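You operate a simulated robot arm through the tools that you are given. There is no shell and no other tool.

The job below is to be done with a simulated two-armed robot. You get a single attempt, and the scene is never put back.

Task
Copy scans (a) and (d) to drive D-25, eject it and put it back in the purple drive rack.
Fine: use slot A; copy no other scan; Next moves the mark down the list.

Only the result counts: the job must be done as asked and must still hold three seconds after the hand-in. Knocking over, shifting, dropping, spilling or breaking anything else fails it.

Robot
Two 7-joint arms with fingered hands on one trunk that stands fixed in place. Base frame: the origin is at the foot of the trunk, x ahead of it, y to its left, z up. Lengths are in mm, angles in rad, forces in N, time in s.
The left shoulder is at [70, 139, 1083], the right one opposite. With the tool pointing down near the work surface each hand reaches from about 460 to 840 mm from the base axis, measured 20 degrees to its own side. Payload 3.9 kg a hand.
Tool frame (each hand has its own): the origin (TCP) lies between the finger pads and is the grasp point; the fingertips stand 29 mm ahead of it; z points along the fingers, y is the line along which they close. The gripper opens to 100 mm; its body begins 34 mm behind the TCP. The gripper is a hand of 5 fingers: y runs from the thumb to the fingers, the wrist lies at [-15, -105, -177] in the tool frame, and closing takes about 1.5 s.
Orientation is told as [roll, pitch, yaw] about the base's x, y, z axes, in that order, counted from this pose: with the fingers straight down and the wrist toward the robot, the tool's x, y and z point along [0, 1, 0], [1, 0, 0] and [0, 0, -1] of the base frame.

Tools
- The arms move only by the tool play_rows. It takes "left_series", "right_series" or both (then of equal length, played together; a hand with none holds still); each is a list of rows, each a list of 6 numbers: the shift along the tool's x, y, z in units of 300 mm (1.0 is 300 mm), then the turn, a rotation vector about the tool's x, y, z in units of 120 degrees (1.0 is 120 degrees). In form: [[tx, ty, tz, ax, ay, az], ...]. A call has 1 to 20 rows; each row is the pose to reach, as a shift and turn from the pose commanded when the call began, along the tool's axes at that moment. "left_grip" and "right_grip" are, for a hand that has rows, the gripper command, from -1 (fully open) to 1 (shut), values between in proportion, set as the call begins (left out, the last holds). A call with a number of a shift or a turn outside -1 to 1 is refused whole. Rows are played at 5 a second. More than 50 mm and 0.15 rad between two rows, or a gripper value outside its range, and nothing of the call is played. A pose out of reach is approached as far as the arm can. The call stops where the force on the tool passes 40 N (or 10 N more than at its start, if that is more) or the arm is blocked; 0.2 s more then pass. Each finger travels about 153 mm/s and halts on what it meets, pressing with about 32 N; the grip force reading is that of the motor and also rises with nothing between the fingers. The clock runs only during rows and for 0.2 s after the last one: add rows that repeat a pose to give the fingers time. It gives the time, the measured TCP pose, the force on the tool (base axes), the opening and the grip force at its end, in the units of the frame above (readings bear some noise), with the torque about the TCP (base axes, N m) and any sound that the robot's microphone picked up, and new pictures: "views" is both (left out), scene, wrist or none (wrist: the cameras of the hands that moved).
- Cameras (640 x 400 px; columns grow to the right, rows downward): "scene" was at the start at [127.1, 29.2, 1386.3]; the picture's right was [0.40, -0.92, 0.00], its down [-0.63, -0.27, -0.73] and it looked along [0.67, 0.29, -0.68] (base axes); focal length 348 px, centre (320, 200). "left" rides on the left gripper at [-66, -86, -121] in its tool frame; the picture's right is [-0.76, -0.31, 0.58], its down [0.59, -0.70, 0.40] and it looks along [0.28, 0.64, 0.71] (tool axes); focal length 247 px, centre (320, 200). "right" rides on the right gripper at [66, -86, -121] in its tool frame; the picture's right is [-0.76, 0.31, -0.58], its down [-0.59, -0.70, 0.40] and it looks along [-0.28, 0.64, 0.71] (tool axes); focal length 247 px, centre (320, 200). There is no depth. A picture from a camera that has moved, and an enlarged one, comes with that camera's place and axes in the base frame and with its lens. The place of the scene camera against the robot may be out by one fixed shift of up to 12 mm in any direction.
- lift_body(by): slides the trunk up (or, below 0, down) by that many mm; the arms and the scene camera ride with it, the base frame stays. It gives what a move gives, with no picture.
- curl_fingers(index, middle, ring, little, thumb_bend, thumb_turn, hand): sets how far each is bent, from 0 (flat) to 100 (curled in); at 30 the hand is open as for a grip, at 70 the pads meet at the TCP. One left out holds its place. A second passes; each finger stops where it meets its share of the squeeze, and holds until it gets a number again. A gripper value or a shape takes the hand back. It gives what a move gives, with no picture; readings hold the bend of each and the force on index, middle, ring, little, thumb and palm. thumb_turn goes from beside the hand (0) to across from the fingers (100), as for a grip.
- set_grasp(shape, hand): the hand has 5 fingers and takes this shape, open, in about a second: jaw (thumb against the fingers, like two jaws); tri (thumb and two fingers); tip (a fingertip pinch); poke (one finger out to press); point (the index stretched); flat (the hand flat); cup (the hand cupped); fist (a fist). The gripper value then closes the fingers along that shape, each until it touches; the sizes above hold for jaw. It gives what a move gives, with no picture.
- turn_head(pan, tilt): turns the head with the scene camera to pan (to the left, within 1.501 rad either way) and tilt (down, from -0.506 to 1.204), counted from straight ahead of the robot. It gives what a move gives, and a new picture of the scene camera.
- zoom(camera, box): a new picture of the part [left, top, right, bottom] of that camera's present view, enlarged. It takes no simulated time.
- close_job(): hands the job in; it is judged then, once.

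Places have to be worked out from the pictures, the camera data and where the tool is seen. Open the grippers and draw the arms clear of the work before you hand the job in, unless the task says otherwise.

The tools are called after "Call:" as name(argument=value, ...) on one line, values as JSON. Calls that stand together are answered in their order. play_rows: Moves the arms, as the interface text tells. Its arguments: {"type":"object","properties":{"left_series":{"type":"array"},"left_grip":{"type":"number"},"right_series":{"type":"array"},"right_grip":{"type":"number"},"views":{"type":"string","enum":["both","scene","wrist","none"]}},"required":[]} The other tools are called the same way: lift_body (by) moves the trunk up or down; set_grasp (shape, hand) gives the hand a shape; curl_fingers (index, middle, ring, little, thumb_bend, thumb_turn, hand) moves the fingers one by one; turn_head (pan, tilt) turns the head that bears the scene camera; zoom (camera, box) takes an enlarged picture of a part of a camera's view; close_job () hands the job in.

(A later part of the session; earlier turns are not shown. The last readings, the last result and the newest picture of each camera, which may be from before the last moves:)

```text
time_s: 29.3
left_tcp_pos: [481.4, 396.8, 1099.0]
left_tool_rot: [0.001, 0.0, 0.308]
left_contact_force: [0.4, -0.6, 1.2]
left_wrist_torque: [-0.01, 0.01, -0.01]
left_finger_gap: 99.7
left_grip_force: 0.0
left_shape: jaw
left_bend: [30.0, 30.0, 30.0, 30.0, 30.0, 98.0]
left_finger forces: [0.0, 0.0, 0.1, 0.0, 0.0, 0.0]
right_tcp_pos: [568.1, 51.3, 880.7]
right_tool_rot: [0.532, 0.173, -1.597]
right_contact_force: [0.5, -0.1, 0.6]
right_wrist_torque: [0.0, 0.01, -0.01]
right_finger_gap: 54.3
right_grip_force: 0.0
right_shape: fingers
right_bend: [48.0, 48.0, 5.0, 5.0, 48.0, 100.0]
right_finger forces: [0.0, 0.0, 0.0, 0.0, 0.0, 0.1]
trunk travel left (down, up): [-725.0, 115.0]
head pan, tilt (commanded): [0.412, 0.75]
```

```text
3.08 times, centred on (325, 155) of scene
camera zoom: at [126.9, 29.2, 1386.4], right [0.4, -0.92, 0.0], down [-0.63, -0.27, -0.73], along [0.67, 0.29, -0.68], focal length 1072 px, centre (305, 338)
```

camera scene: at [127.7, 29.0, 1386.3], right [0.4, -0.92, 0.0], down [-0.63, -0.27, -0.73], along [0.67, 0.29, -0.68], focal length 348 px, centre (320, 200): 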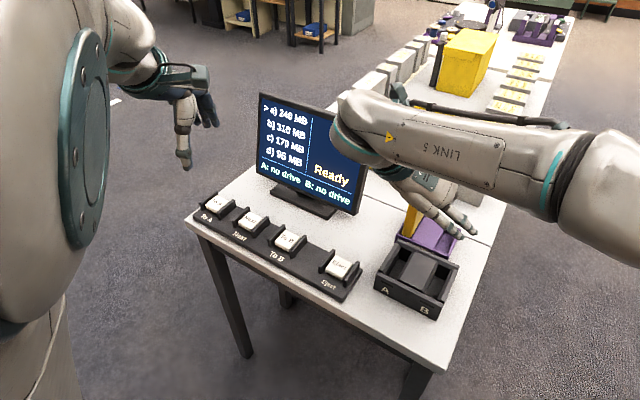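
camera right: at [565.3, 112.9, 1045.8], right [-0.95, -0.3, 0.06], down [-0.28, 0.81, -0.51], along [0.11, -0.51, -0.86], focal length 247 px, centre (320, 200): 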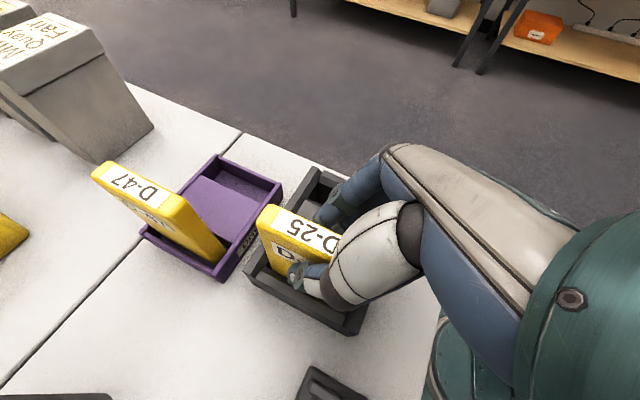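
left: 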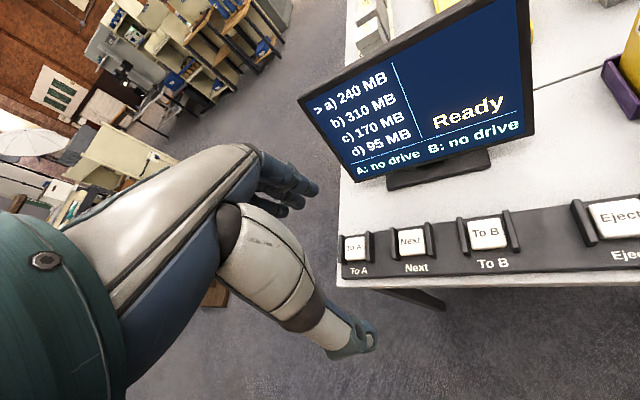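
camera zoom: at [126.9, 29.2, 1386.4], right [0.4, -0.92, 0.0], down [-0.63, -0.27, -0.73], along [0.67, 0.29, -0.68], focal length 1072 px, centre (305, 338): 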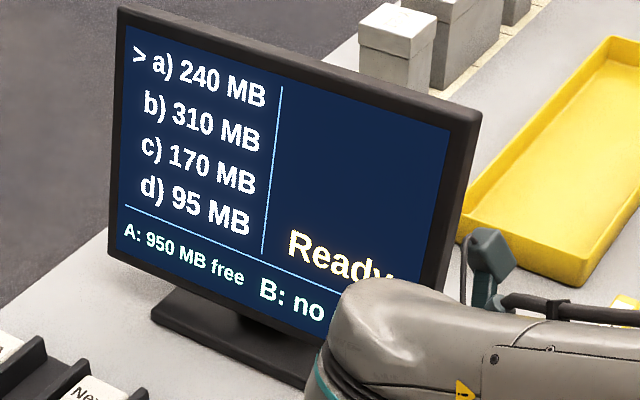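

The drive stands free and upright in slot A. I draw the right hand straight up 100 mm, then to the right to clear the monitor and the Eject area.

Call:
play_rows(right_series=[[0.0279, -0.0096, -0.0471, 0, 0, 0], [0.0558, -0.0191, -0.0942, 0, 0, 0], [0.0837, -0.0287, -0.1413, 0, 0, 0], [0.1116, -0.0383, -0.1883, 0, 0, 0], [0.1395, -0.0478, -0.2354, 0, 0, 0], [0.1674, -0.0574, -0.2825, 0, 0, 0], [0.1849, 0.0134, -0.2865, 0, 0, 0], [0.2024, 0.0843, -0.2905, 0, 0, 0], [0.2199, 0.1551, -0.2945, 0, 0, 0], [0.2374, 0.2259, -0.2985, 0, 0, 0], [0.2549, 0.2968, -0.3025, 0, 0, 0], [0.2724, 0.3676, -0.3065, 0, 0, 0]], views="both")

Call:
zoom(camera="scene", box=[350, 180, 510, 320])

Call:
zoom(camera="left", box=[320, 160, 640, 360])

Call:
zoom(camera="scene", box=[190, 180, 370, 300])

```text
time_s: 31.9
left_tcp_pos: [481.3, 395.5, 1098.5]
left_tool_rot: [-0.001, -0.001, 0.308]
left_contact_force: [-0.3, -0.4, 0.1]
left_wrist_torque: [0.01, 0.0, 0.02]
left_finger_gap: 99.7
left_grip_force: 0.2
left_shape: jaw
left_bend: [30.0, 30.0, 30.0, 30.0, 30.0, 98.0]
left_finger forces: [0.0, 0.0, 0.1, 0.0, 0.0, 0.0]
right_tcp_pos: [586.9, -79.5, 980.0]
right_tool_rot: [0.535, 0.172, -1.597]
right_contact_force: [0.9, 0.1, -0.1]
right_wrist_torque: [0.0, 0.0, 0.0]
right_finger_gap: 54.7
right_grip_force: 0.1
right_shape: fingers
right_bend: [48.0, 48.0, 5.0, 5.0, 48.0, 100.0]
right_finger forces: [0.0, 0.1, 0.0, 0.0, 0.0, 0.1]
trunk travel left (down, up): [-725.0, 115.0]
head pan, tilt (commanded): [0.412, 0.75]
camera scene: at [127.1, 28.1, 1386.4], right [0.4, -0.92, 0.0], down [-0.63, -0.27, -0.73], along [0.67, 0.29, -0.68], focal length 348 px, centre (320, 200)
camera right: at [584.6, -18.1, 1130.5], right [-0.95, -0.3, 0.06], down [-0.28, 0.81, -0.51], along [0.11, -0.5, -0.86], focal length 247 px, centre (320, 200)
```

scene: 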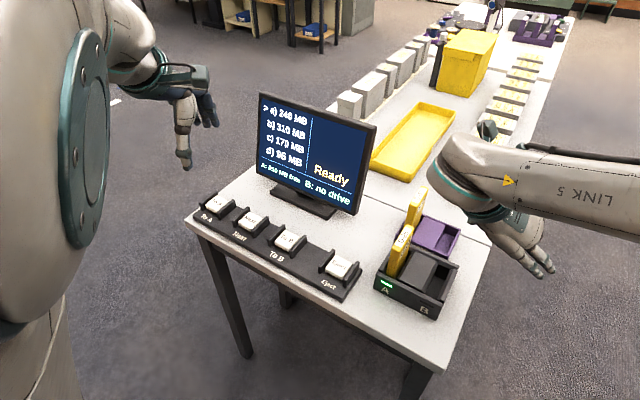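
right: 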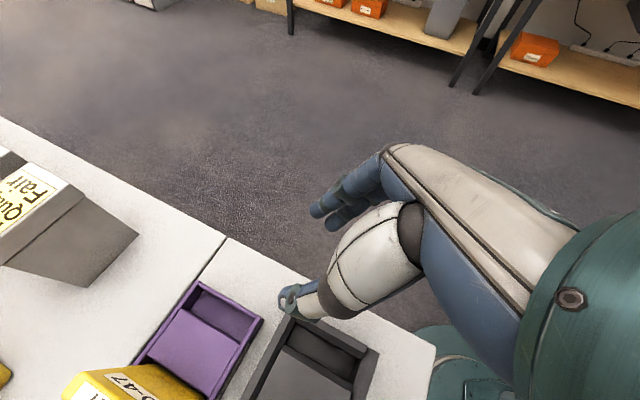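

```text
2.86 times, centred on (430, 250) of scene
camera zoom: at [127.1, 28.1, 1386.4], right [0.4, -0.92, 0.0], down [-0.63, -0.27, -0.73], along [0.67, 0.29, -0.68], focal length 995 px, centre (6, 57)
```

zoom: 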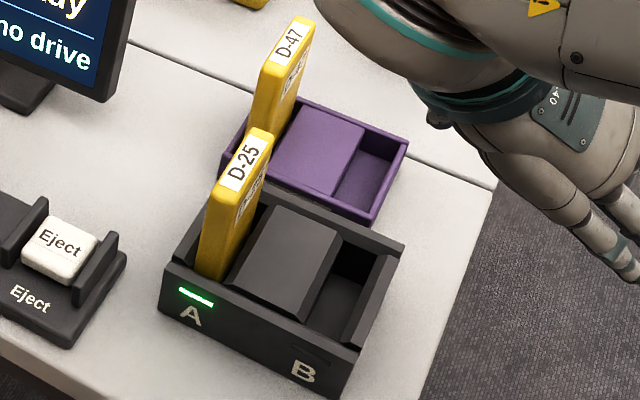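

```text
2.00 times, centred on (480, 260) of left
camera zoom: at [420.5, 307.3, 1218.9], right [-0.06, -0.81, -0.58], down [-0.85, 0.35, -0.4], along [0.52, 0.47, -0.71], focal length 494 px, centre (0, 80)
```

zoom: 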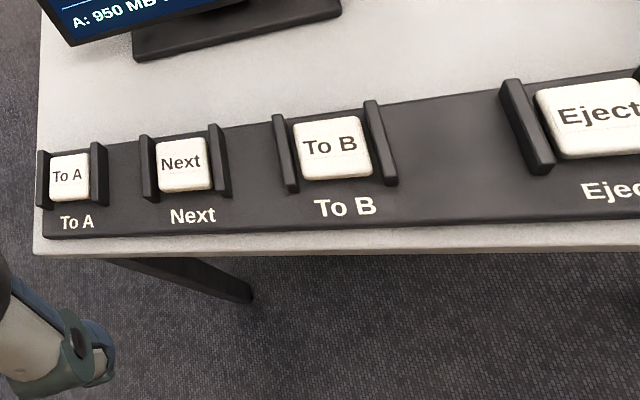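

```text
3.33 times, centred on (280, 240) of scene
camera zoom: at [127.1, 28.1, 1386.4], right [0.4, -0.92, 0.0], down [-0.63, -0.27, -0.73], along [0.67, 0.29, -0.68], focal length 1161 px, centre (453, 67)
```

zoom: 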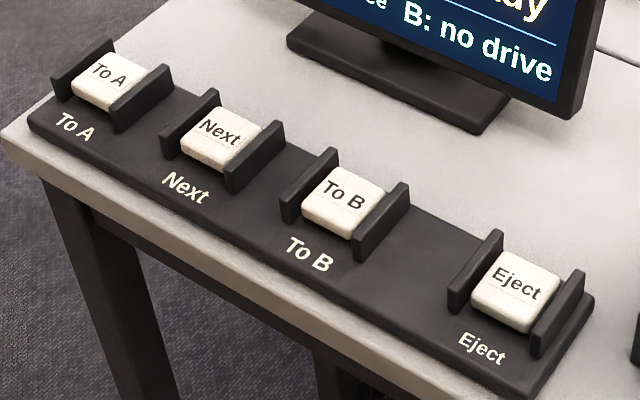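

D-25 is seated, LED A is green, and the mark is at (a). I triangulate the button tops at To A (582, 499, 818), Next (563, 393, 820), To B (545, 290) and Eject (526, 166). I set the left hand to the poke shape and look at where its fingertip is.

Call:
set_grasp(hand="left", shape="poke")

Call:
zoom(camera="left", box=[0, 0, 640, 400])

Call:
zoom(camera="scene", box=[110, 40, 270, 180])

```text
time_s: 32.8
left_tcp_pos: [481.6, 396.8, 1099.2]
left_tool_rot: [-0.002, 0.002, 0.31]
left_contact_force: [-0.1, -0.5, 0.3]
left_wrist_torque: [-0.02, 0.03, 0.04]
left_finger_gap: 0.0
left_grip_force: 0.0
left_shape: poke
left_bend: [70.0, 70.0, 99.0, 99.0, 100.0, 100.0]
left_finger forces: [0.0, 0.0, 0.0, 0.0, 0.0, 0.1]
right_tcp_pos: [587.9, -78.8, 979.4]
right_tool_rot: [0.533, 0.172, -1.598]
right_contact_force: [0.9, -0.2, -0.1]
right_wrist_torque: [0.0, 0.0, -0.01]
right_finger_gap: 54.6
right_grip_force: 0.1
right_shape: fingers
right_bend: [48.0, 48.0, 5.0, 5.0, 48.0, 100.0]
right_finger forces: [0.0, 0.0, 0.1, 0.0, 0.1, 0.1]
trunk travel left (down, up): [-725.0, 115.0]
head pan, tilt (commanded): [0.412, 0.75]
```

```text
1.00 times, centred on (320, 200) of left (not enlarged: the box is as wide or as high as the picture)
camera zoom: at [420.5, 308.2, 1218.6], right [-0.06, -0.81, -0.58], down [-0.85, 0.35, -0.4], along [0.52, 0.47, -0.71], focal length 247 px, centre (320, 200)
```

zoom: 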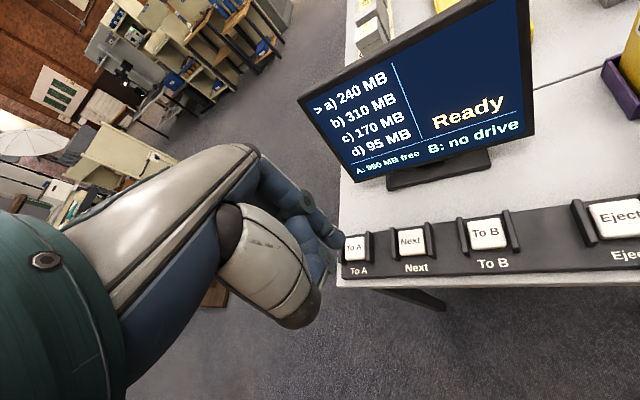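

```text
2.86 times, centred on (190, 110) of scene
camera zoom: at [127.1, 29.1, 1386.3], right [0.4, -0.92, 0.0], down [-0.63, -0.27, -0.73], along [0.67, 0.29, -0.68], focal length 995 px, centre (691, 457)
```

zoom: 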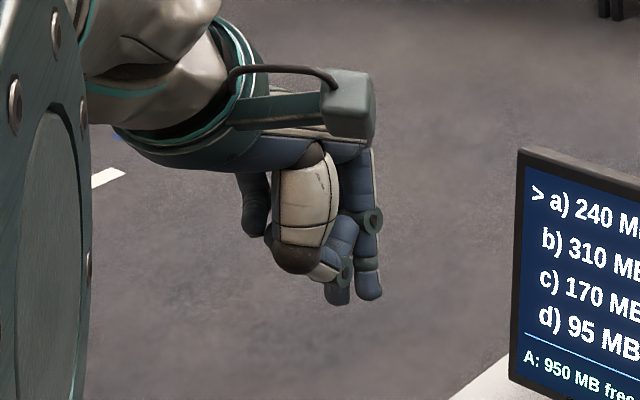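

Poke leaves both index and middle at 70. I curl the middle finger in fully so only the index reaches down, and check its tip.

Call:
curl_fingers(hand="left", index=66, middle=100, ring=100, little=100)

Call:
zoom(camera="left", box=[220, 140, 420, 265])

Call:
zoom(camera="scene", box=[130, 60, 230, 160])

```text
time_s: 33.8
left_tcp_pos: [482.4, 396.8, 1099.7]
left_tool_rot: [0.001, -0.001, 0.308]
left_contact_force: [0.6, 0.3, -0.2]
left_wrist_torque: [0.03, 0.02, 0.0]
left_finger_gap: 30.1
left_grip_force: 0.1
left_shape: fingers
left_bend: [66.0, 100.0, 100.0, 100.0, 100.0, 100.0]
left_finger forces: [0.1, 0.0, 0.1, 0.0, 0.0, 0.1]
right_tcp_pos: [587.4, -78.3, 978.4]
right_tool_rot: [0.534, 0.172, -1.597]
right_contact_force: [0.2, -0.3, 0.0]
right_wrist_torque: [-0.02, 0.02, 0.04]
right_finger_gap: 54.7
right_grip_force: 0.1
right_shape: fingers
right_bend: [48.0, 48.0, 5.0, 5.0, 48.0, 100.0]
right_finger forces: [0.0, 0.1, 0.0, 0.1, 0.0, 0.1]
trunk travel left (down, up): [-725.0, 115.0]
head pan, tilt (commanded): [0.412, 0.75]
```

```text
3.20 times, centred on (320, 202) of left
camera zoom: at [420.5, 308.2, 1218.6], right [-0.06, -0.81, -0.58], down [-0.85, 0.35, -0.4], along [0.52, 0.47, -0.71], focal length 790 px, centre (320, 192)
```

zoom: 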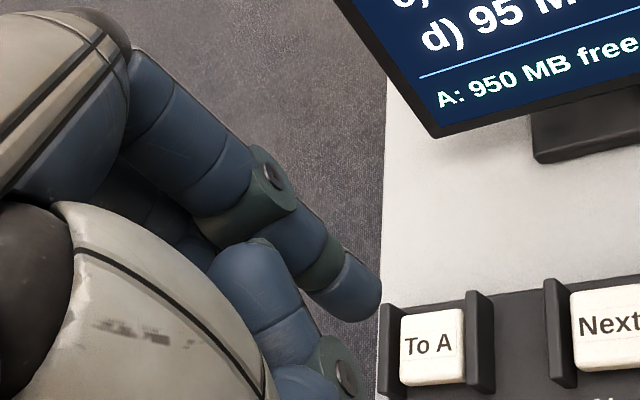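

```text
4.00 times, centred on (180, 110) of scene
camera zoom: at [127.1, 29.2, 1386.3], right [0.4, -0.92, 0.0], down [-0.63, -0.27, -0.73], along [0.67, 0.29, -0.68], focal length 1393 px, centre (880, 560)
```

zoom: 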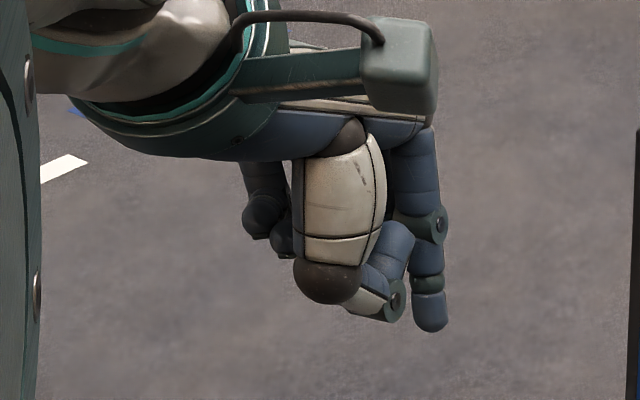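

The index tip is the lowest point by about 26 mm over the thumb, at about (-6, 10, 27) in the tool frame. I move the left hand to bring the fingertip about 55 mm above the To A button.

Call:
play_rows(left_series=[[0.0305, 0.0486, 0.0829, 0, 0, 0], [0.061, 0.0972, 0.1658, 0, 0, 0], [0.0915, 0.1458, 0.2487, 0, 0, 0], [0.122, 0.1944, 0.3317, 0, 0, 0], [0.1525, 0.2429, 0.4146, 0, 0, 0], [0.183, 0.2915, 0.4975, 0, 0, 0], [0.2135, 0.3401, 0.5804, 0, 0, 0], [0.244, 0.3887, 0.6633, 0, 0, 0], [0.244, 0.3887, 0.6633, 0, 0, 0]], views="both")

Call:
zoom(camera="left", box=[260, 180, 420, 280])

Call:
zoom(camera="scene", box=[160, 140, 280, 240])

```text
time_s: 35.8
left_tcp_pos: [571.6, 501.3, 900.0]
left_tool_rot: [0.0, -0.001, 0.309]
left_contact_force: [-0.1, -0.6, 1.0]
left_wrist_torque: [0.03, -0.03, 0.0]
left_finger_gap: 30.3
left_grip_force: 0.0
left_shape: fingers
left_bend: [66.0, 100.0, 100.0, 100.0, 100.0, 100.0]
left_finger forces: [0.0, 0.1, 0.1, 0.0, 0.0, 0.0]
right_tcp_pos: [586.4, -78.1, 980.3]
right_tool_rot: [0.538, 0.172, -1.597]
right_contact_force: [0.7, 0.2, -0.1]
right_wrist_torque: [-0.02, -0.02, 0.02]
right_finger_gap: 54.5
right_grip_force: 0.0
right_shape: fingers
right_bend: [48.0, 48.0, 5.0, 5.0, 48.0, 100.0]
right_finger forces: [0.1, 0.0, 0.0, 0.1, 0.0, 0.0]
trunk travel left (down, up): [-725.0, 115.0]
head pan, tilt (commanded): [0.412, 0.75]
camera scene: at [126.4, 28.4, 1386.4], right [0.4, -0.92, 0.0], down [-0.63, -0.27, -0.73], along [0.67, 0.29, -0.68], focal length 348 px, centre (320, 200)
camera left: at [510.7, 412.9, 1019.3], right [-0.06, -0.81, -0.58], down [-0.85, 0.35, -0.4], along [0.53, 0.47, -0.71], focal length 247 px, centre (320, 200)
```

scene: 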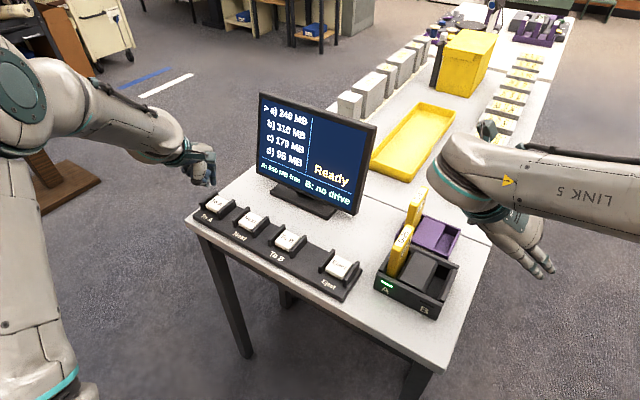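
left: 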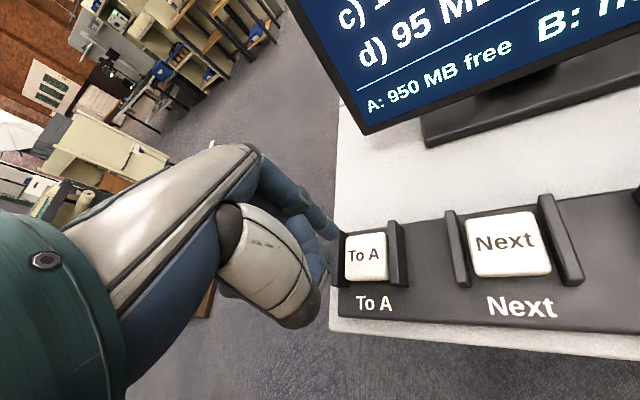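

```text
4.00 times, centred on (340, 230) of left
camera zoom: at [510.7, 412.9, 1019.3], right [-0.06, -0.81, -0.58], down [-0.85, 0.35, -0.4], along [0.53, 0.47, -0.71], focal length 988 px, centre (240, 80)
```

zoom: 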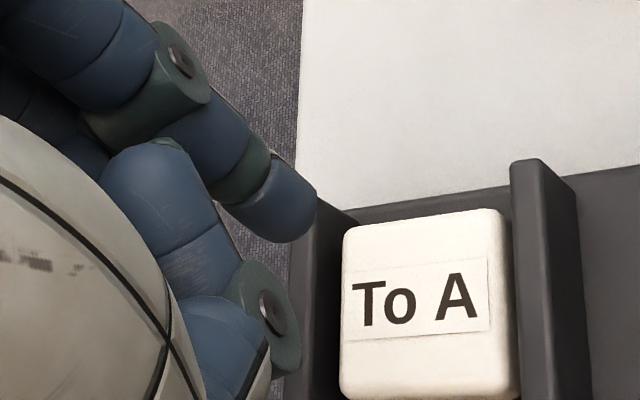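

```text
4.00 times, centred on (220, 190) of scene
camera zoom: at [126.4, 28.4, 1386.4], right [0.4, -0.92, 0.0], down [-0.63, -0.27, -0.73], along [0.67, 0.29, -0.68], focal length 1393 px, centre (720, 240)
```

zoom: 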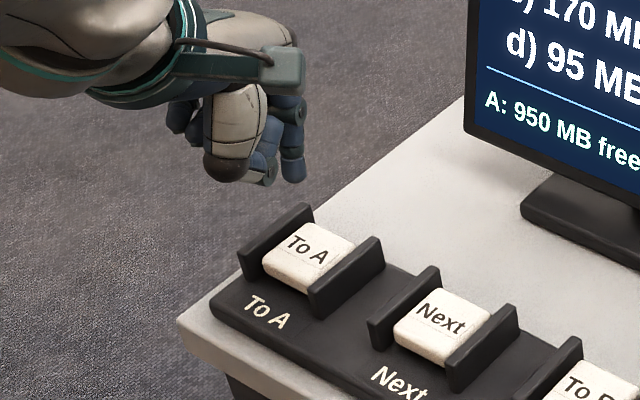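

The fingertip is right above the To A button, to within about 2 mm. I come down 45 mm, then continue in small steps.

Call:
play_rows(left_series=[[0, 0, 0.03, 0, 0, 0], [0, 0, 0.06, 0, 0, 0], [0, 0, 0.09, 0, 0, 0], [0, 0, 0.12, 0, 0, 0], [0, 0, 0.15, 0, 0, 0]], views="none")

Call:
zoom(camera="left", box=[260, 180, 420, 280])

Call:
zoom(camera="scene", box=[160, 140, 280, 240])

```text
time_s: 37.0
left_tcp_pos: [570.9, 502.1, 853.7]
left_tool_rot: [0.001, -0.001, 0.31]
left_contact_force: [0.4, -0.4, 0.3]
left_wrist_torque: [-0.01, -0.02, 0.0]
left_finger_gap: 30.0
left_grip_force: 0.0
left_shape: fingers
left_bend: [66.0, 100.0, 100.0, 100.0, 100.0, 100.0]
left_finger forces: [0.0, 0.1, 0.1, 0.1, 0.0, 0.0]
right_tcp_pos: [587.3, -78.7, 980.6]
right_tool_rot: [0.535, 0.174, -1.596]
right_contact_force: [0.5, -0.4, -0.3]
right_wrist_torque: [-0.01, -0.02, 0.03]
right_finger_gap: 54.9
right_grip_force: 0.0
right_shape: fingers
right_bend: [48.0, 48.0, 5.0, 5.0, 48.0, 100.0]
right_finger forces: [0.0, 0.1, 0.0, 0.1, 0.1, 0.0]
trunk travel left (down, up): [-725.0, 115.0]
head pan, tilt (commanded): [0.412, 0.75]
```

```text
4.00 times, centred on (340, 230) of left
camera zoom: at [509.6, 413.5, 974.0], right [-0.06, -0.81, -0.58], down [-0.85, 0.35, -0.4], along [0.53, 0.46, -0.71], focal length 988 px, centre (240, 80)
```

zoom: 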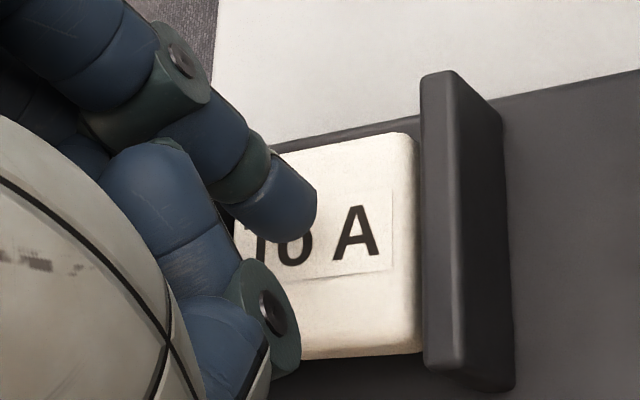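

```text
4.00 times, centred on (220, 190) of scene
camera zoom: at [127.3, 29.5, 1386.3], right [0.4, -0.92, 0.0], down [-0.63, -0.27, -0.73], along [0.67, 0.29, -0.68], focal length 1393 px, centre (720, 240)
```

zoom: 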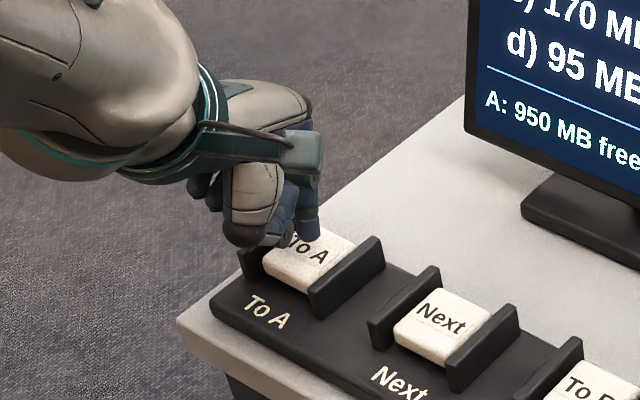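

The fingertip is about 9 mm above the cap. I press down in 2 mm steps, watching the force and the microphone.

Call:
play_rows(left_series=[[0, 0, 0.0067, 0, 0, 0], [0, 0, 0.0133, 0, 0, 0], [0, 0, 0.02, 0, 0, 0], [0, 0, 0.0267, 0, 0, 0]], views="none")

Call:
zoom(camera="left", box=[260, 180, 420, 280])

```text
time_s: 38.0
left_tcp_pos: [571.3, 502.3, 847.2]
left_tool_rot: [0.0, 0.0, 0.308]
left_contact_force: [0.3, 0.4, 0.8]
left_wrist_torque: [-0.03, -0.04, 0.01]
left_finger_gap: 30.3
left_grip_force: 0.1
left_shape: fingers
left_bend: [66.0, 100.0, 100.0, 100.0, 100.0, 100.0]
left_finger forces: [0.0, 0.0, 0.0, 0.0, 0.0, 0.1]
right_tcp_pos: [588.2, -78.4, 979.3]
right_tool_rot: [0.535, 0.173, -1.597]
right_contact_force: [0.2, 0.4, 0.5]
right_wrist_torque: [0.0, 0.03, 0.01]
right_finger_gap: 54.4
right_grip_force: 0.0
right_shape: fingers
right_bend: [48.0, 48.0, 5.0, 5.0, 48.0, 100.0]
right_finger forces: [0.1, 0.0, 0.0, 0.0, 0.1, 0.1]
trunk travel left (down, up): [-725.0, 115.0]
head pan, tilt (commanded): [0.412, 0.75]
```

```text
4.00 times, centred on (340, 230) of left
camera zoom: at [509.9, 414.0, 966.2], right [-0.06, -0.81, -0.58], down [-0.85, 0.35, -0.4], along [0.53, 0.46, -0.71], focal length 988 px, centre (240, 80)
```

zoom: 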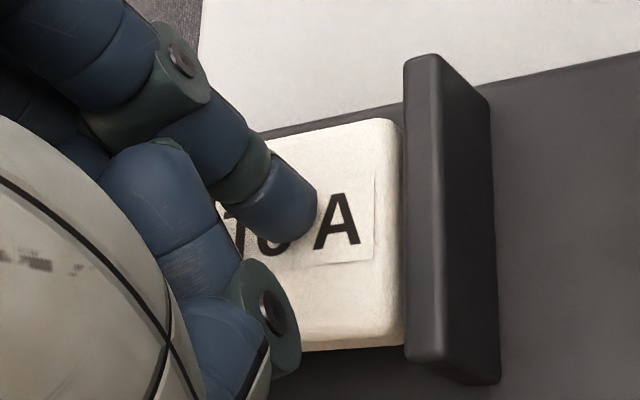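

The tip is just above the cap. I go on in 1.5 mm rows.

Call:
play_rows(left_series=[[0, 0, 0.005, 0, 0, 0], [0, 0, 0.01, 0, 0, 0], [0, 0, 0.015, 0, 0, 0]], views="none")

Call:
zoom(camera="scene", box=[250, 90, 400, 220])

```text
time_s: 38.8
left_tcp_pos: [570.6, 500.4, 842.4]
left_tool_rot: [0.0, -0.002, 0.308]
left_contact_force: [-0.1, 0.5, 1.8]
left_wrist_torque: [0.04, -0.07, 0.04]
left_finger_gap: 30.1
left_grip_force: 1.6
left_shape: fingers
left_bend: [66.0, 100.0, 100.0, 100.0, 100.0, 100.0]
left_finger forces: [2.2, 0.0, 0.1, 0.0, 0.0, 0.0]
right_tcp_pos: [587.0, -78.4, 979.8]
right_tool_rot: [0.536, 0.172, -1.597]
right_contact_force: [-0.7, 0.8, 0.8]
right_wrist_torque: [0.02, 0.02, 0.0]
right_finger_gap: 54.6
right_grip_force: 0.0
right_shape: fingers
right_bend: [48.0, 48.0, 5.0, 5.0, 48.0, 100.0]
right_finger forces: [0.1, 0.1, 0.1, 0.0, 0.0, 0.0]
trunk travel left (down, up): [-725.0, 115.0]
head pan, tilt (commanded): [0.412, 0.75]
```

```text
3.08 times, centred on (325, 155) of scene
camera zoom: at [126.8, 29.0, 1386.4], right [0.4, -0.92, 0.0], down [-0.63, -0.27, -0.73], along [0.67, 0.29, -0.68], focal length 1072 px, centre (305, 338)
```

zoom: 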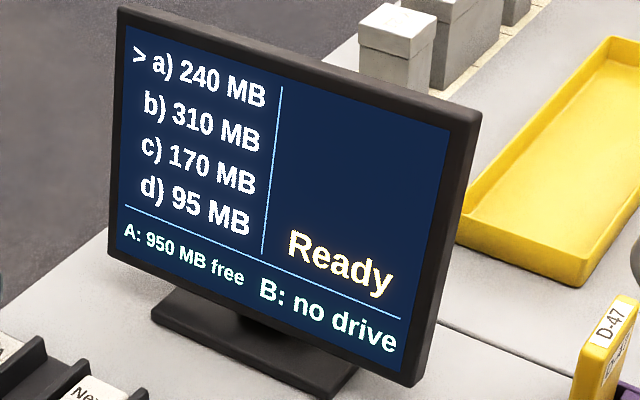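

The finger touches the cap with about 2 N and the screen still reads Ready. I push further in 1 mm rows.

Call:
play_rows(left_series=[[0, 0, 0.0033, 0, 0, 0], [0, 0, 0.0067, 0, 0, 0]], views="none")

Call:
zoom(camera="scene", box=[250, 90, 400, 220])

```text
time_s: 39.4
left_tcp_pos: [571.2, 501.0, 840.8]
left_tool_rot: [-0.001, -0.003, 0.309]
left_contact_force: [0.2, 1.2, 4.2]
left_wrist_torque: [0.04, -0.11, 0.06]
left_finger_gap: 30.1
left_grip_force: 2.4
left_shape: fingers
left_bend: [66.0, 100.0, 100.0, 100.0, 100.0, 100.0]
left_finger forces: [3.9, 0.0, 0.1, 0.1, 0.1, 0.1]
right_tcp_pos: [586.8, -78.7, 979.9]
right_tool_rot: [0.535, 0.174, -1.597]
right_contact_force: [-0.1, 0.8, -0.5]
right_wrist_torque: [0.01, 0.03, 0.01]
right_finger_gap: 54.4
right_grip_force: 0.0
right_shape: fingers
right_bend: [48.0, 48.0, 5.0, 5.0, 48.0, 100.0]
right_finger forces: [0.0, 0.0, 0.0, 0.1, 0.1, 0.0]
trunk travel left (down, up): [-725.0, 115.0]
head pan, tilt (commanded): [0.412, 0.75]
heard: click
```

```text
3.08 times, centred on (325, 155) of scene
camera zoom: at [126.5, 28.9, 1386.4], right [0.4, -0.92, 0.0], down [-0.63, -0.27, -0.73], along [0.67, 0.29, -0.68], focal length 1072 px, centre (305, 338)
```

zoom: 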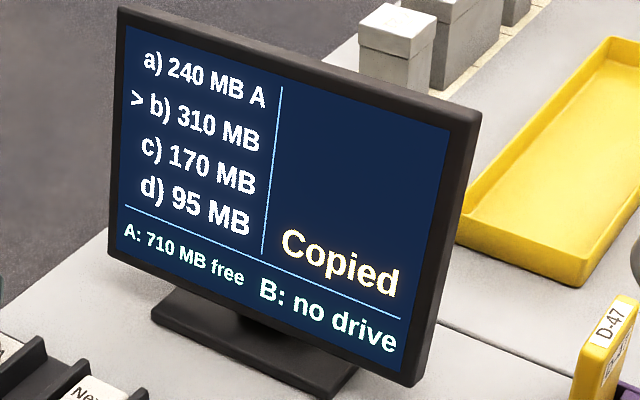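

Click heard: scan (a) is copied ("240 MB A", 710 MB free) and the mark moved itself to (b). So I need Next twice, and I raise the finger straight up first.

Call:
play_rows(left_series=[[0, 0, -0.04, 0, 0, 0], [0, 0, -0.08, 0, 0, 0], [0, 0, -0.12, 0, 0, 0], [0, 0, -0.16, 0, 0, 0]], views="none")

Call:
zoom(camera="scene", box=[250, 90, 400, 220])

```text
time_s: 40.4
left_tcp_pos: [569.0, 501.7, 889.3]
left_tool_rot: [0.0, 0.0, 0.309]
left_contact_force: [-0.1, 0.4, 0.2]
left_wrist_torque: [0.01, 0.01, -0.01]
left_finger_gap: 30.1
left_grip_force: 0.1
left_shape: fingers
left_bend: [66.0, 100.0, 100.0, 100.0, 100.0, 100.0]
left_finger forces: [0.1, 0.0, 0.0, 0.1, 0.0, 0.1]
right_tcp_pos: [587.8, -79.3, 980.8]
right_tool_rot: [0.536, 0.172, -1.597]
right_contact_force: [0.4, 0.7, -0.1]
right_wrist_torque: [0.0, 0.04, 0.0]
right_finger_gap: 54.6
right_grip_force: 0.0
right_shape: fingers
right_bend: [48.0, 48.0, 5.0, 5.0, 48.0, 100.0]
right_finger forces: [0.0, 0.0, 0.1, 0.0, 0.1, 0.0]
trunk travel left (down, up): [-725.0, 115.0]
head pan, tilt (commanded): [0.412, 0.75]
```

```text
3.08 times, centred on (325, 155) of scene
camera zoom: at [126.7, 28.8, 1386.4], right [0.4, -0.92, 0.0], down [-0.63, -0.27, -0.73], along [0.67, 0.29, -0.68], focal length 1072 px, centre (305, 338)
```

zoom: 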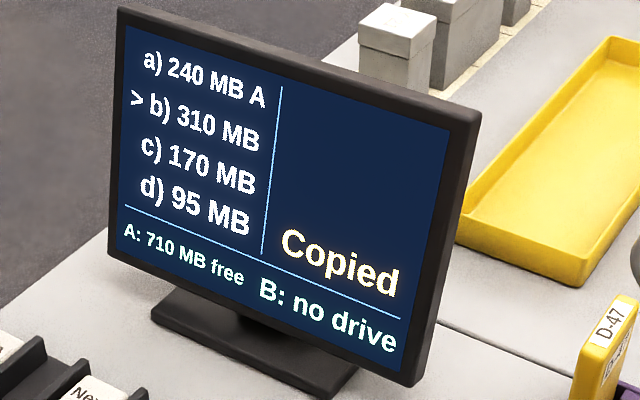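

Finger is clear and the screen unchanged. I move over to the Next button, a shift of about (-19.5, -106) from To A, and check alignment.

Call:
play_rows(left_series=[[-0.0634, -0.0339, 0, 0, 0, 0], [-0.1267, -0.0677, 0, 0, 0, 0], [-0.1901, -0.1016, 0, 0, 0, 0], [-0.2534, -0.1354, 0, 0, 0, 0], [-0.3168, -0.1693, 0, 0, 0, 0], [-0.3168, -0.1693, 0, 0, 0, 0]], views="none")

Call:
zoom(camera="left", box=[260, 180, 420, 280])

Call:
zoom(camera="scene", box=[180, 140, 320, 260])

```text
time_s: 41.8
left_tcp_pos: [549.0, 395.7, 886.4]
left_tool_rot: [0.0, 0.0, 0.308]
left_contact_force: [-0.2, 0.8, -0.3]
left_wrist_torque: [-0.02, 0.02, -0.05]
left_finger_gap: 30.2
left_grip_force: 0.0
left_shape: fingers
left_bend: [66.0, 100.0, 100.0, 100.0, 100.0, 100.0]
left_finger forces: [0.0, 0.1, 0.1, 0.0, 0.1, 0.0]
right_tcp_pos: [586.9, -77.9, 980.7]
right_tool_rot: [0.532, 0.173, -1.597]
right_contact_force: [0.1, 0.9, -0.3]
right_wrist_torque: [0.02, -0.04, 0.02]
right_finger_gap: 54.4
right_grip_force: 0.0
right_shape: fingers
right_bend: [48.0, 48.0, 5.0, 5.0, 48.0, 100.0]
right_finger forces: [0.0, 0.1, 0.0, 0.0, 0.1, 0.0]
trunk travel left (down, up): [-725.0, 115.0]
head pan, tilt (commanded): [0.412, 0.75]
```

```text
4.00 times, centred on (340, 230) of left
camera zoom: at [489.2, 307.0, 1006.4], right [-0.06, -0.81, -0.58], down [-0.85, 0.35, -0.4], along [0.52, 0.46, -0.71], focal length 988 px, centre (240, 80)
```

zoom: 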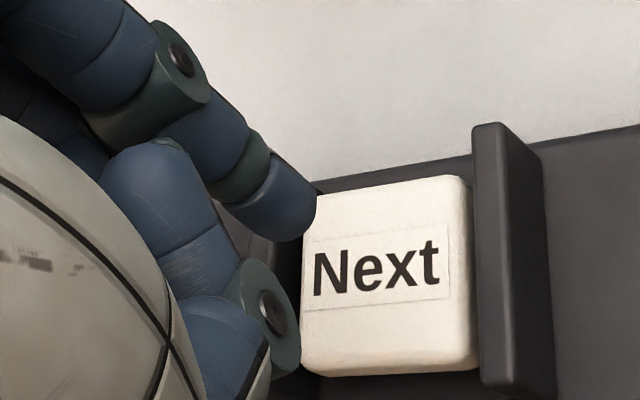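

```text
3.33 times, centred on (250, 200) of scene
camera zoom: at [127.1, 29.8, 1386.3], right [0.4, -0.92, 0.0], down [-0.63, -0.27, -0.73], along [0.67, 0.29, -0.68], focal length 1161 px, centre (553, 200)
```

zoom: 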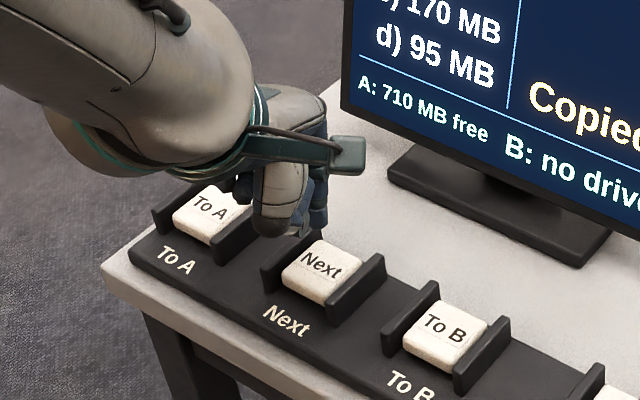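

The Next cap centre lies about 4 mm ahead of the tip. I adjust and come down to just above the cap.

Call:
play_rows(left_series=[[0.0007, 0.0143, 0, 0, 0, 0], [0.0007, 0.0143, 0.0333, 0, 0, 0], [0.0007, 0.0143, 0.0667, 0, 0, 0], [0.0007, 0.0143, 0.1, 0, 0, 0], [0.0007, 0.0143, 0.13, 0, 0, 0]], views="none")

Call:
zoom(camera="left", box=[260, 180, 420, 280])

```text
time_s: 43.0
left_tcp_pos: [557.7, 397.2, 848.7]
left_tool_rot: [0.0, 0.001, 0.307]
left_contact_force: [-0.5, -0.7, -0.2]
left_wrist_torque: [-0.01, -0.03, 0.0]
left_finger_gap: 30.2
left_grip_force: 0.0
left_shape: fingers
left_bend: [66.0, 100.0, 100.0, 100.0, 100.0, 100.0]
left_finger forces: [0.0, 0.1, 0.0, 0.0, 0.0, 0.0]
right_tcp_pos: [588.2, -76.7, 979.2]
right_tool_rot: [0.536, 0.174, -1.598]
right_contact_force: [0.0, 1.0, 0.5]
right_wrist_torque: [0.01, 0.03, -0.02]
right_finger_gap: 54.7
right_grip_force: 0.1
right_shape: fingers
right_bend: [48.0, 48.0, 5.0, 5.0, 48.0, 100.0]
right_finger forces: [0.0, 0.0, 0.0, 0.0, 0.1, 0.0]
trunk travel left (down, up): [-725.0, 115.0]
head pan, tilt (commanded): [0.412, 0.75]
```

```text
4.00 times, centred on (340, 230) of left
camera zoom: at [495.0, 308.3, 968.1], right [-0.06, -0.81, -0.58], down [-0.85, 0.35, -0.4], along [0.53, 0.46, -0.71], focal length 988 px, centre (240, 80)
```

zoom: 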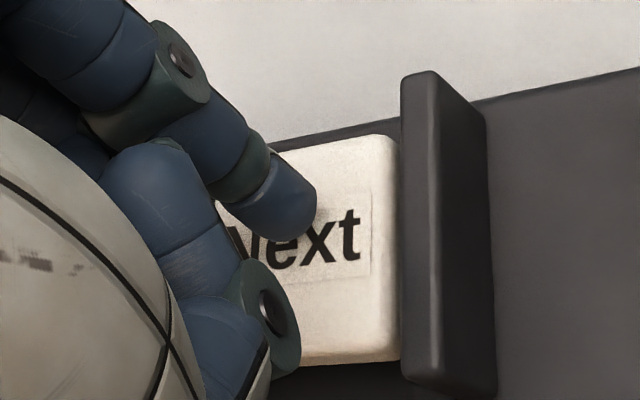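

Well aligned over Next. I press down in small rows until the click.

Call:
play_rows(left_series=[[0, 0, 0.0067, 0, 0, 0], [0, 0, 0.0133, 0, 0, 0], [0, 0, 0.0183, 0, 0, 0], [0, 0, 0.0233, 0, 0, 0]], views="none")

Call:
zoom(camera="scene", box=[250, 90, 400, 220])

```text
time_s: 44.0
left_tcp_pos: [554.9, 397.3, 842.8]
left_tool_rot: [-0.001, -0.002, 0.309]
left_contact_force: [-0.4, 0.2, 1.5]
left_wrist_torque: [0.03, -0.03, -0.01]
left_finger_gap: 30.3
left_grip_force: 1.4
left_shape: fingers
left_bend: [66.0, 100.0, 100.0, 100.0, 100.0, 100.0]
left_finger forces: [2.3, 0.1, 0.1, 0.0, 0.1, 0.0]
right_tcp_pos: [587.6, -77.8, 979.2]
right_tool_rot: [0.535, 0.173, -1.596]
right_contact_force: [-0.5, 0.2, 0.0]
right_wrist_torque: [0.01, -0.03, -0.03]
right_finger_gap: 54.8
right_grip_force: 0.0
right_shape: fingers
right_bend: [48.0, 48.0, 5.0, 5.0, 48.0, 100.0]
right_finger forces: [0.0, 0.0, 0.1, 0.0, 0.1, 0.0]
trunk travel left (down, up): [-725.0, 115.0]
head pan, tilt (commanded): [0.412, 0.75]
```

```text
3.08 times, centred on (325, 155) of scene
camera zoom: at [126.8, 29.1, 1386.4], right [0.4, -0.92, 0.0], down [-0.63, -0.27, -0.73], along [0.67, 0.29, -0.68], focal length 1072 px, centre (305, 338)
```

zoom: 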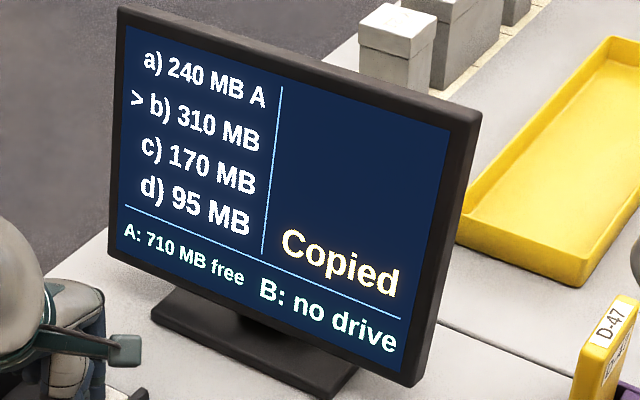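

In contact at about 2 N with no click yet. I push 2 mm more.

Call:
play_rows(left_series=[[0, 0, 0.0033, 0, 0, 0], [0, 0, 0.0067, 0, 0, 0]], views="none")

Call:
zoom(camera="scene", box=[250, 90, 400, 220])

```text
time_s: 44.6
left_tcp_pos: [554.7, 396.8, 839.7]
left_tool_rot: [0.0, -0.001, 0.308]
left_contact_force: [0.9, 0.8, 4.6]
left_wrist_torque: [0.02, -0.07, 0.01]
left_finger_gap: 30.3
left_grip_force: 2.1
left_shape: fingers
left_bend: [66.0, 100.0, 100.0, 100.0, 100.0, 100.0]
left_finger forces: [4.5, 0.0, 0.0, 0.0, 0.0, 0.1]
right_tcp_pos: [586.0, -78.2, 979.6]
right_tool_rot: [0.535, 0.173, -1.597]
right_contact_force: [-0.2, 0.2, -0.1]
right_wrist_torque: [-0.01, -0.01, 0.01]
right_finger_gap: 54.5
right_grip_force: 0.1
right_shape: fingers
right_bend: [48.0, 48.0, 5.0, 5.0, 48.0, 100.0]
right_finger forces: [0.0, 0.1, 0.1, 0.0, 0.1, 0.0]
trunk travel left (down, up): [-725.0, 115.0]
head pan, tilt (commanded): [0.412, 0.75]
heard: click
```

```text
3.08 times, centred on (325, 155) of scene
camera zoom: at [126.5, 28.8, 1386.5], right [0.4, -0.92, 0.0], down [-0.63, -0.27, -0.73], along [0.67, 0.29, -0.68], focal length 1072 px, centre (305, 338)
```

zoom: 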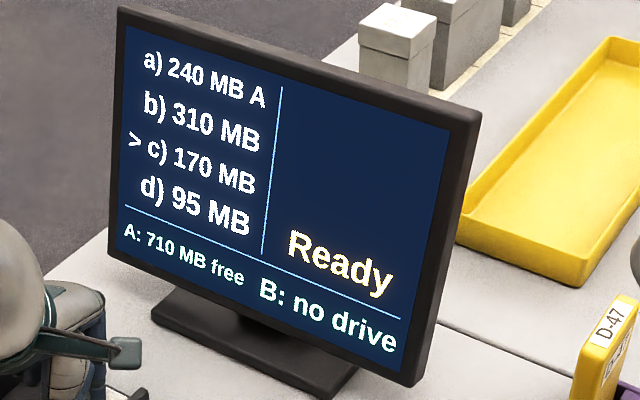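

The mark is now at (c). I raise the finger 14 mm to let the button reset, then press again.

Call:
play_rows(left_series=[[0, 0, -0.0233, 0, 0, 0], [0, 0, -0.0467, 0, 0, 0], [0, 0, -0.0467, 0, 0, 0]], views="none")

Call:
zoom(camera="scene", box=[250, 90, 400, 220])

```text
time_s: 45.4
left_tcp_pos: [555.2, 396.8, 851.5]
left_tool_rot: [0.001, 0.001, 0.309]
left_contact_force: [0.0, 0.5, 0.3]
left_wrist_torque: [0.0, 0.01, 0.0]
left_finger_gap: 30.3
left_grip_force: 0.1
left_shape: fingers
left_bend: [66.0, 100.0, 100.0, 100.0, 100.0, 100.0]
left_finger forces: [0.1, 0.0, 0.0, 0.1, 0.0, 0.0]
right_tcp_pos: [589.2, -78.1, 979.8]
right_tool_rot: [0.534, 0.173, -1.598]
right_contact_force: [-0.3, 0.2, -0.3]
right_wrist_torque: [0.0, 0.03, 0.02]
right_finger_gap: 54.6
right_grip_force: 0.0
right_shape: fingers
right_bend: [48.0, 48.0, 5.0, 5.0, 48.0, 100.0]
right_finger forces: [0.0, 0.0, 0.0, 0.0, 0.0, 0.1]
trunk travel left (down, up): [-725.0, 115.0]
head pan, tilt (commanded): [0.412, 0.75]
```

```text
3.08 times, centred on (325, 155) of scene
camera zoom: at [127.3, 29.3, 1386.3], right [0.4, -0.92, 0.0], down [-0.63, -0.27, -0.73], along [0.67, 0.29, -0.68], focal length 1072 px, centre (305, 338)
```

zoom: 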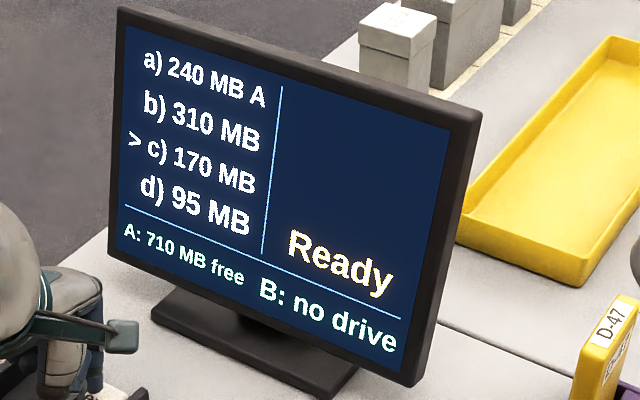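

Finger is off and the mark stays at (c). I press Next a second time, back to the same depth.

Call:
play_rows(left_series=[[0, 0, 0.02, 0, 0, 0], [0, 0, 0.0333, 0, 0, 0], [0, 0, 0.04, 0, 0, 0], [0, 0, 0.0467, 0, 0, 0]], views="none")

Call:
zoom(camera="scene", box=[250, 90, 400, 220])

```text
time_s: 46.4
left_tcp_pos: [554.5, 397.0, 840.2]
left_tool_rot: [0.001, -0.002, 0.308]
left_contact_force: [0.5, 0.4, 4.1]
left_wrist_torque: [0.01, -0.1, 0.06]
left_finger_gap: 30.3
left_grip_force: 2.2
left_shape: fingers
left_bend: [66.0, 100.0, 100.0, 100.0, 100.0, 100.0]
left_finger forces: [4.5, 0.1, 0.0, 0.0, 0.0, 0.0]
right_tcp_pos: [588.1, -79.2, 979.9]
right_tool_rot: [0.536, 0.174, -1.597]
right_contact_force: [0.1, 0.3, -1.0]
right_wrist_torque: [0.01, -0.01, 0.02]
right_finger_gap: 54.6
right_grip_force: 0.1
right_shape: fingers
right_bend: [48.0, 48.0, 5.0, 5.0, 48.0, 100.0]
right_finger forces: [0.0, 0.1, 0.0, 0.0, 0.1, 0.1]
trunk travel left (down, up): [-725.0, 115.0]
head pan, tilt (commanded): [0.412, 0.75]
heard: click
```

```text
3.08 times, centred on (325, 155) of scene
camera zoom: at [126.5, 28.8, 1386.5], right [0.4, -0.92, 0.0], down [-0.63, -0.27, -0.73], along [0.67, 0.29, -0.68], focal length 1072 px, centre (305, 338)
```

zoom: 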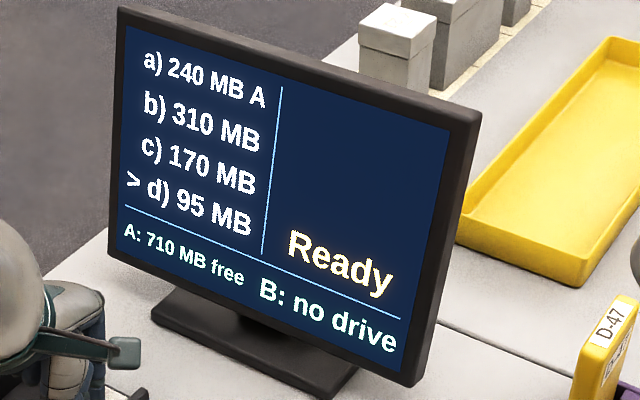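

The mark is at (d). I raise the finger, go back over To A, and come down to just above the cap.

Call:
play_rows(left_series=[[0, 0, -0.04, 0, 0, 0], [0, 0, -0.08, 0, 0, 0], [0, 0, -0.12, 0, 0, 0], [0, 0, -0.16, 0, 0, 0], [0.0632, 0.031, -0.16, 0, 0, 0], [0.1264, 0.062, -0.16, 0, 0, 0], [0.1897, 0.093, -0.16, 0, 0, 0], [0.2529, 0.124, -0.16, 0, 0, 0], [0.3161, 0.155, -0.16, 0, 0, 0], [0.3161, 0.155, -0.12, 0, 0, 0], [0.3161, 0.155, -0.08, 0, 0, 0], [0.3161, 0.155, -0.03, 0, 0, 0]], views="none")

Call:
zoom(camera="left", box=[260, 180, 420, 280])

Call:
zoom(camera="scene", box=[250, 90, 400, 220])

```text
time_s: 49.0
left_tcp_pos: [570.4, 502.1, 849.2]
left_tool_rot: [-0.001, 0.0, 0.308]
left_contact_force: [-0.3, -0.7, -0.3]
left_wrist_torque: [0.0, 0.01, 0.01]
left_finger_gap: 30.2
left_grip_force: 0.0
left_shape: fingers
left_bend: [66.0, 100.0, 100.0, 100.0, 100.0, 100.0]
left_finger forces: [0.0, 0.1, 0.1, 0.1, 0.0, 0.0]
right_tcp_pos: [588.7, -77.7, 980.0]
right_tool_rot: [0.535, 0.172, -1.597]
right_contact_force: [0.7, -0.2, -0.6]
right_wrist_torque: [0.0, 0.01, -0.01]
right_finger_gap: 54.6
right_grip_force: 0.0
right_shape: fingers
right_bend: [48.0, 48.0, 5.0, 5.0, 48.0, 100.0]
right_finger forces: [0.0, 0.0, 0.0, 0.1, 0.0, 0.0]
trunk travel left (down, up): [-725.0, 115.0]
head pan, tilt (commanded): [0.412, 0.75]
```

```text
4.00 times, centred on (340, 230) of left
camera zoom: at [509.4, 413.6, 969.4], right [-0.06, -0.81, -0.58], down [-0.85, 0.35, -0.4], along [0.52, 0.47, -0.71], focal length 988 px, centre (240, 80)
```

zoom: 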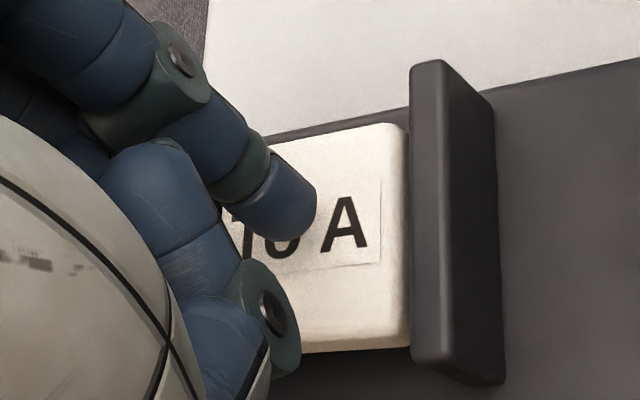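

```text
3.08 times, centred on (325, 155) of scene
camera zoom: at [127.6, 29.6, 1386.3], right [0.4, -0.92, 0.0], down [-0.63, -0.27, -0.73], along [0.67, 0.29, -0.68], focal length 1072 px, centre (305, 338)
```

zoom: 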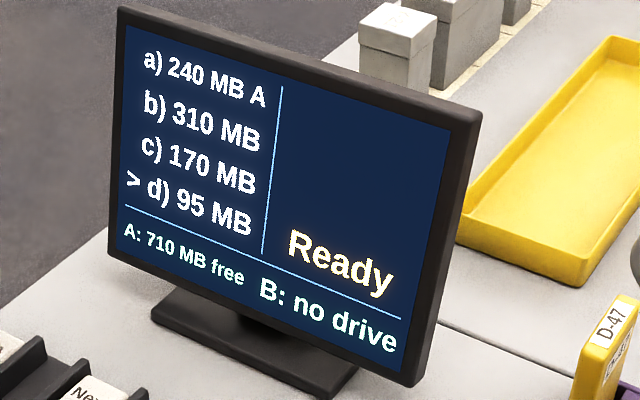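

The finger is over To A and the mark is at (d). I press down 9 mm to the same depth that clicked before.

Call:
play_rows(left_series=[[0, 0, 0.01, 0, 0, 0], [0, 0, 0.0183, 0, 0, 0], [0, 0, 0.025, 0, 0, 0], [0, 0, 0.03, 0, 0, 0]], views="none")

Call:
zoom(camera="scene", box=[250, 90, 400, 220])

```text
time_s: 50.0
left_tcp_pos: [571.9, 501.8, 839.8]
left_tool_rot: [-0.001, -0.002, 0.31]
left_contact_force: [-0.1, 0.5, 3.6]
left_wrist_torque: [0.01, -0.08, 0.01]
left_finger_gap: 30.0
left_grip_force: 1.9
left_shape: fingers
left_bend: [66.0, 100.0, 100.0, 100.0, 100.0, 100.0]
left_finger forces: [4.1, 0.1, 0.1, 0.0, 0.0, 0.0]
right_tcp_pos: [587.9, -78.2, 979.6]
right_tool_rot: [0.535, 0.172, -1.597]
right_contact_force: [0.6, 0.0, 0.2]
right_wrist_torque: [-0.01, 0.02, 0.03]
right_finger_gap: 54.7
right_grip_force: 0.0
right_shape: fingers
right_bend: [48.0, 48.0, 5.0, 5.0, 48.0, 100.0]
right_finger forces: [0.1, 0.0, 0.0, 0.0, 0.1, 0.0]
trunk travel left (down, up): [-725.0, 115.0]
head pan, tilt (commanded): [0.412, 0.75]
heard: click
```

```text
3.08 times, centred on (325, 155) of scene
camera zoom: at [126.5, 28.7, 1386.5], right [0.4, -0.92, 0.0], down [-0.63, -0.27, -0.73], along [0.67, 0.29, -0.68], focal length 1072 px, centre (305, 338)
```

zoom: 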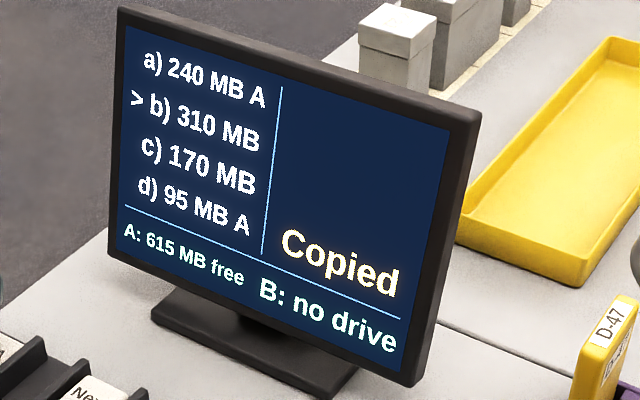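

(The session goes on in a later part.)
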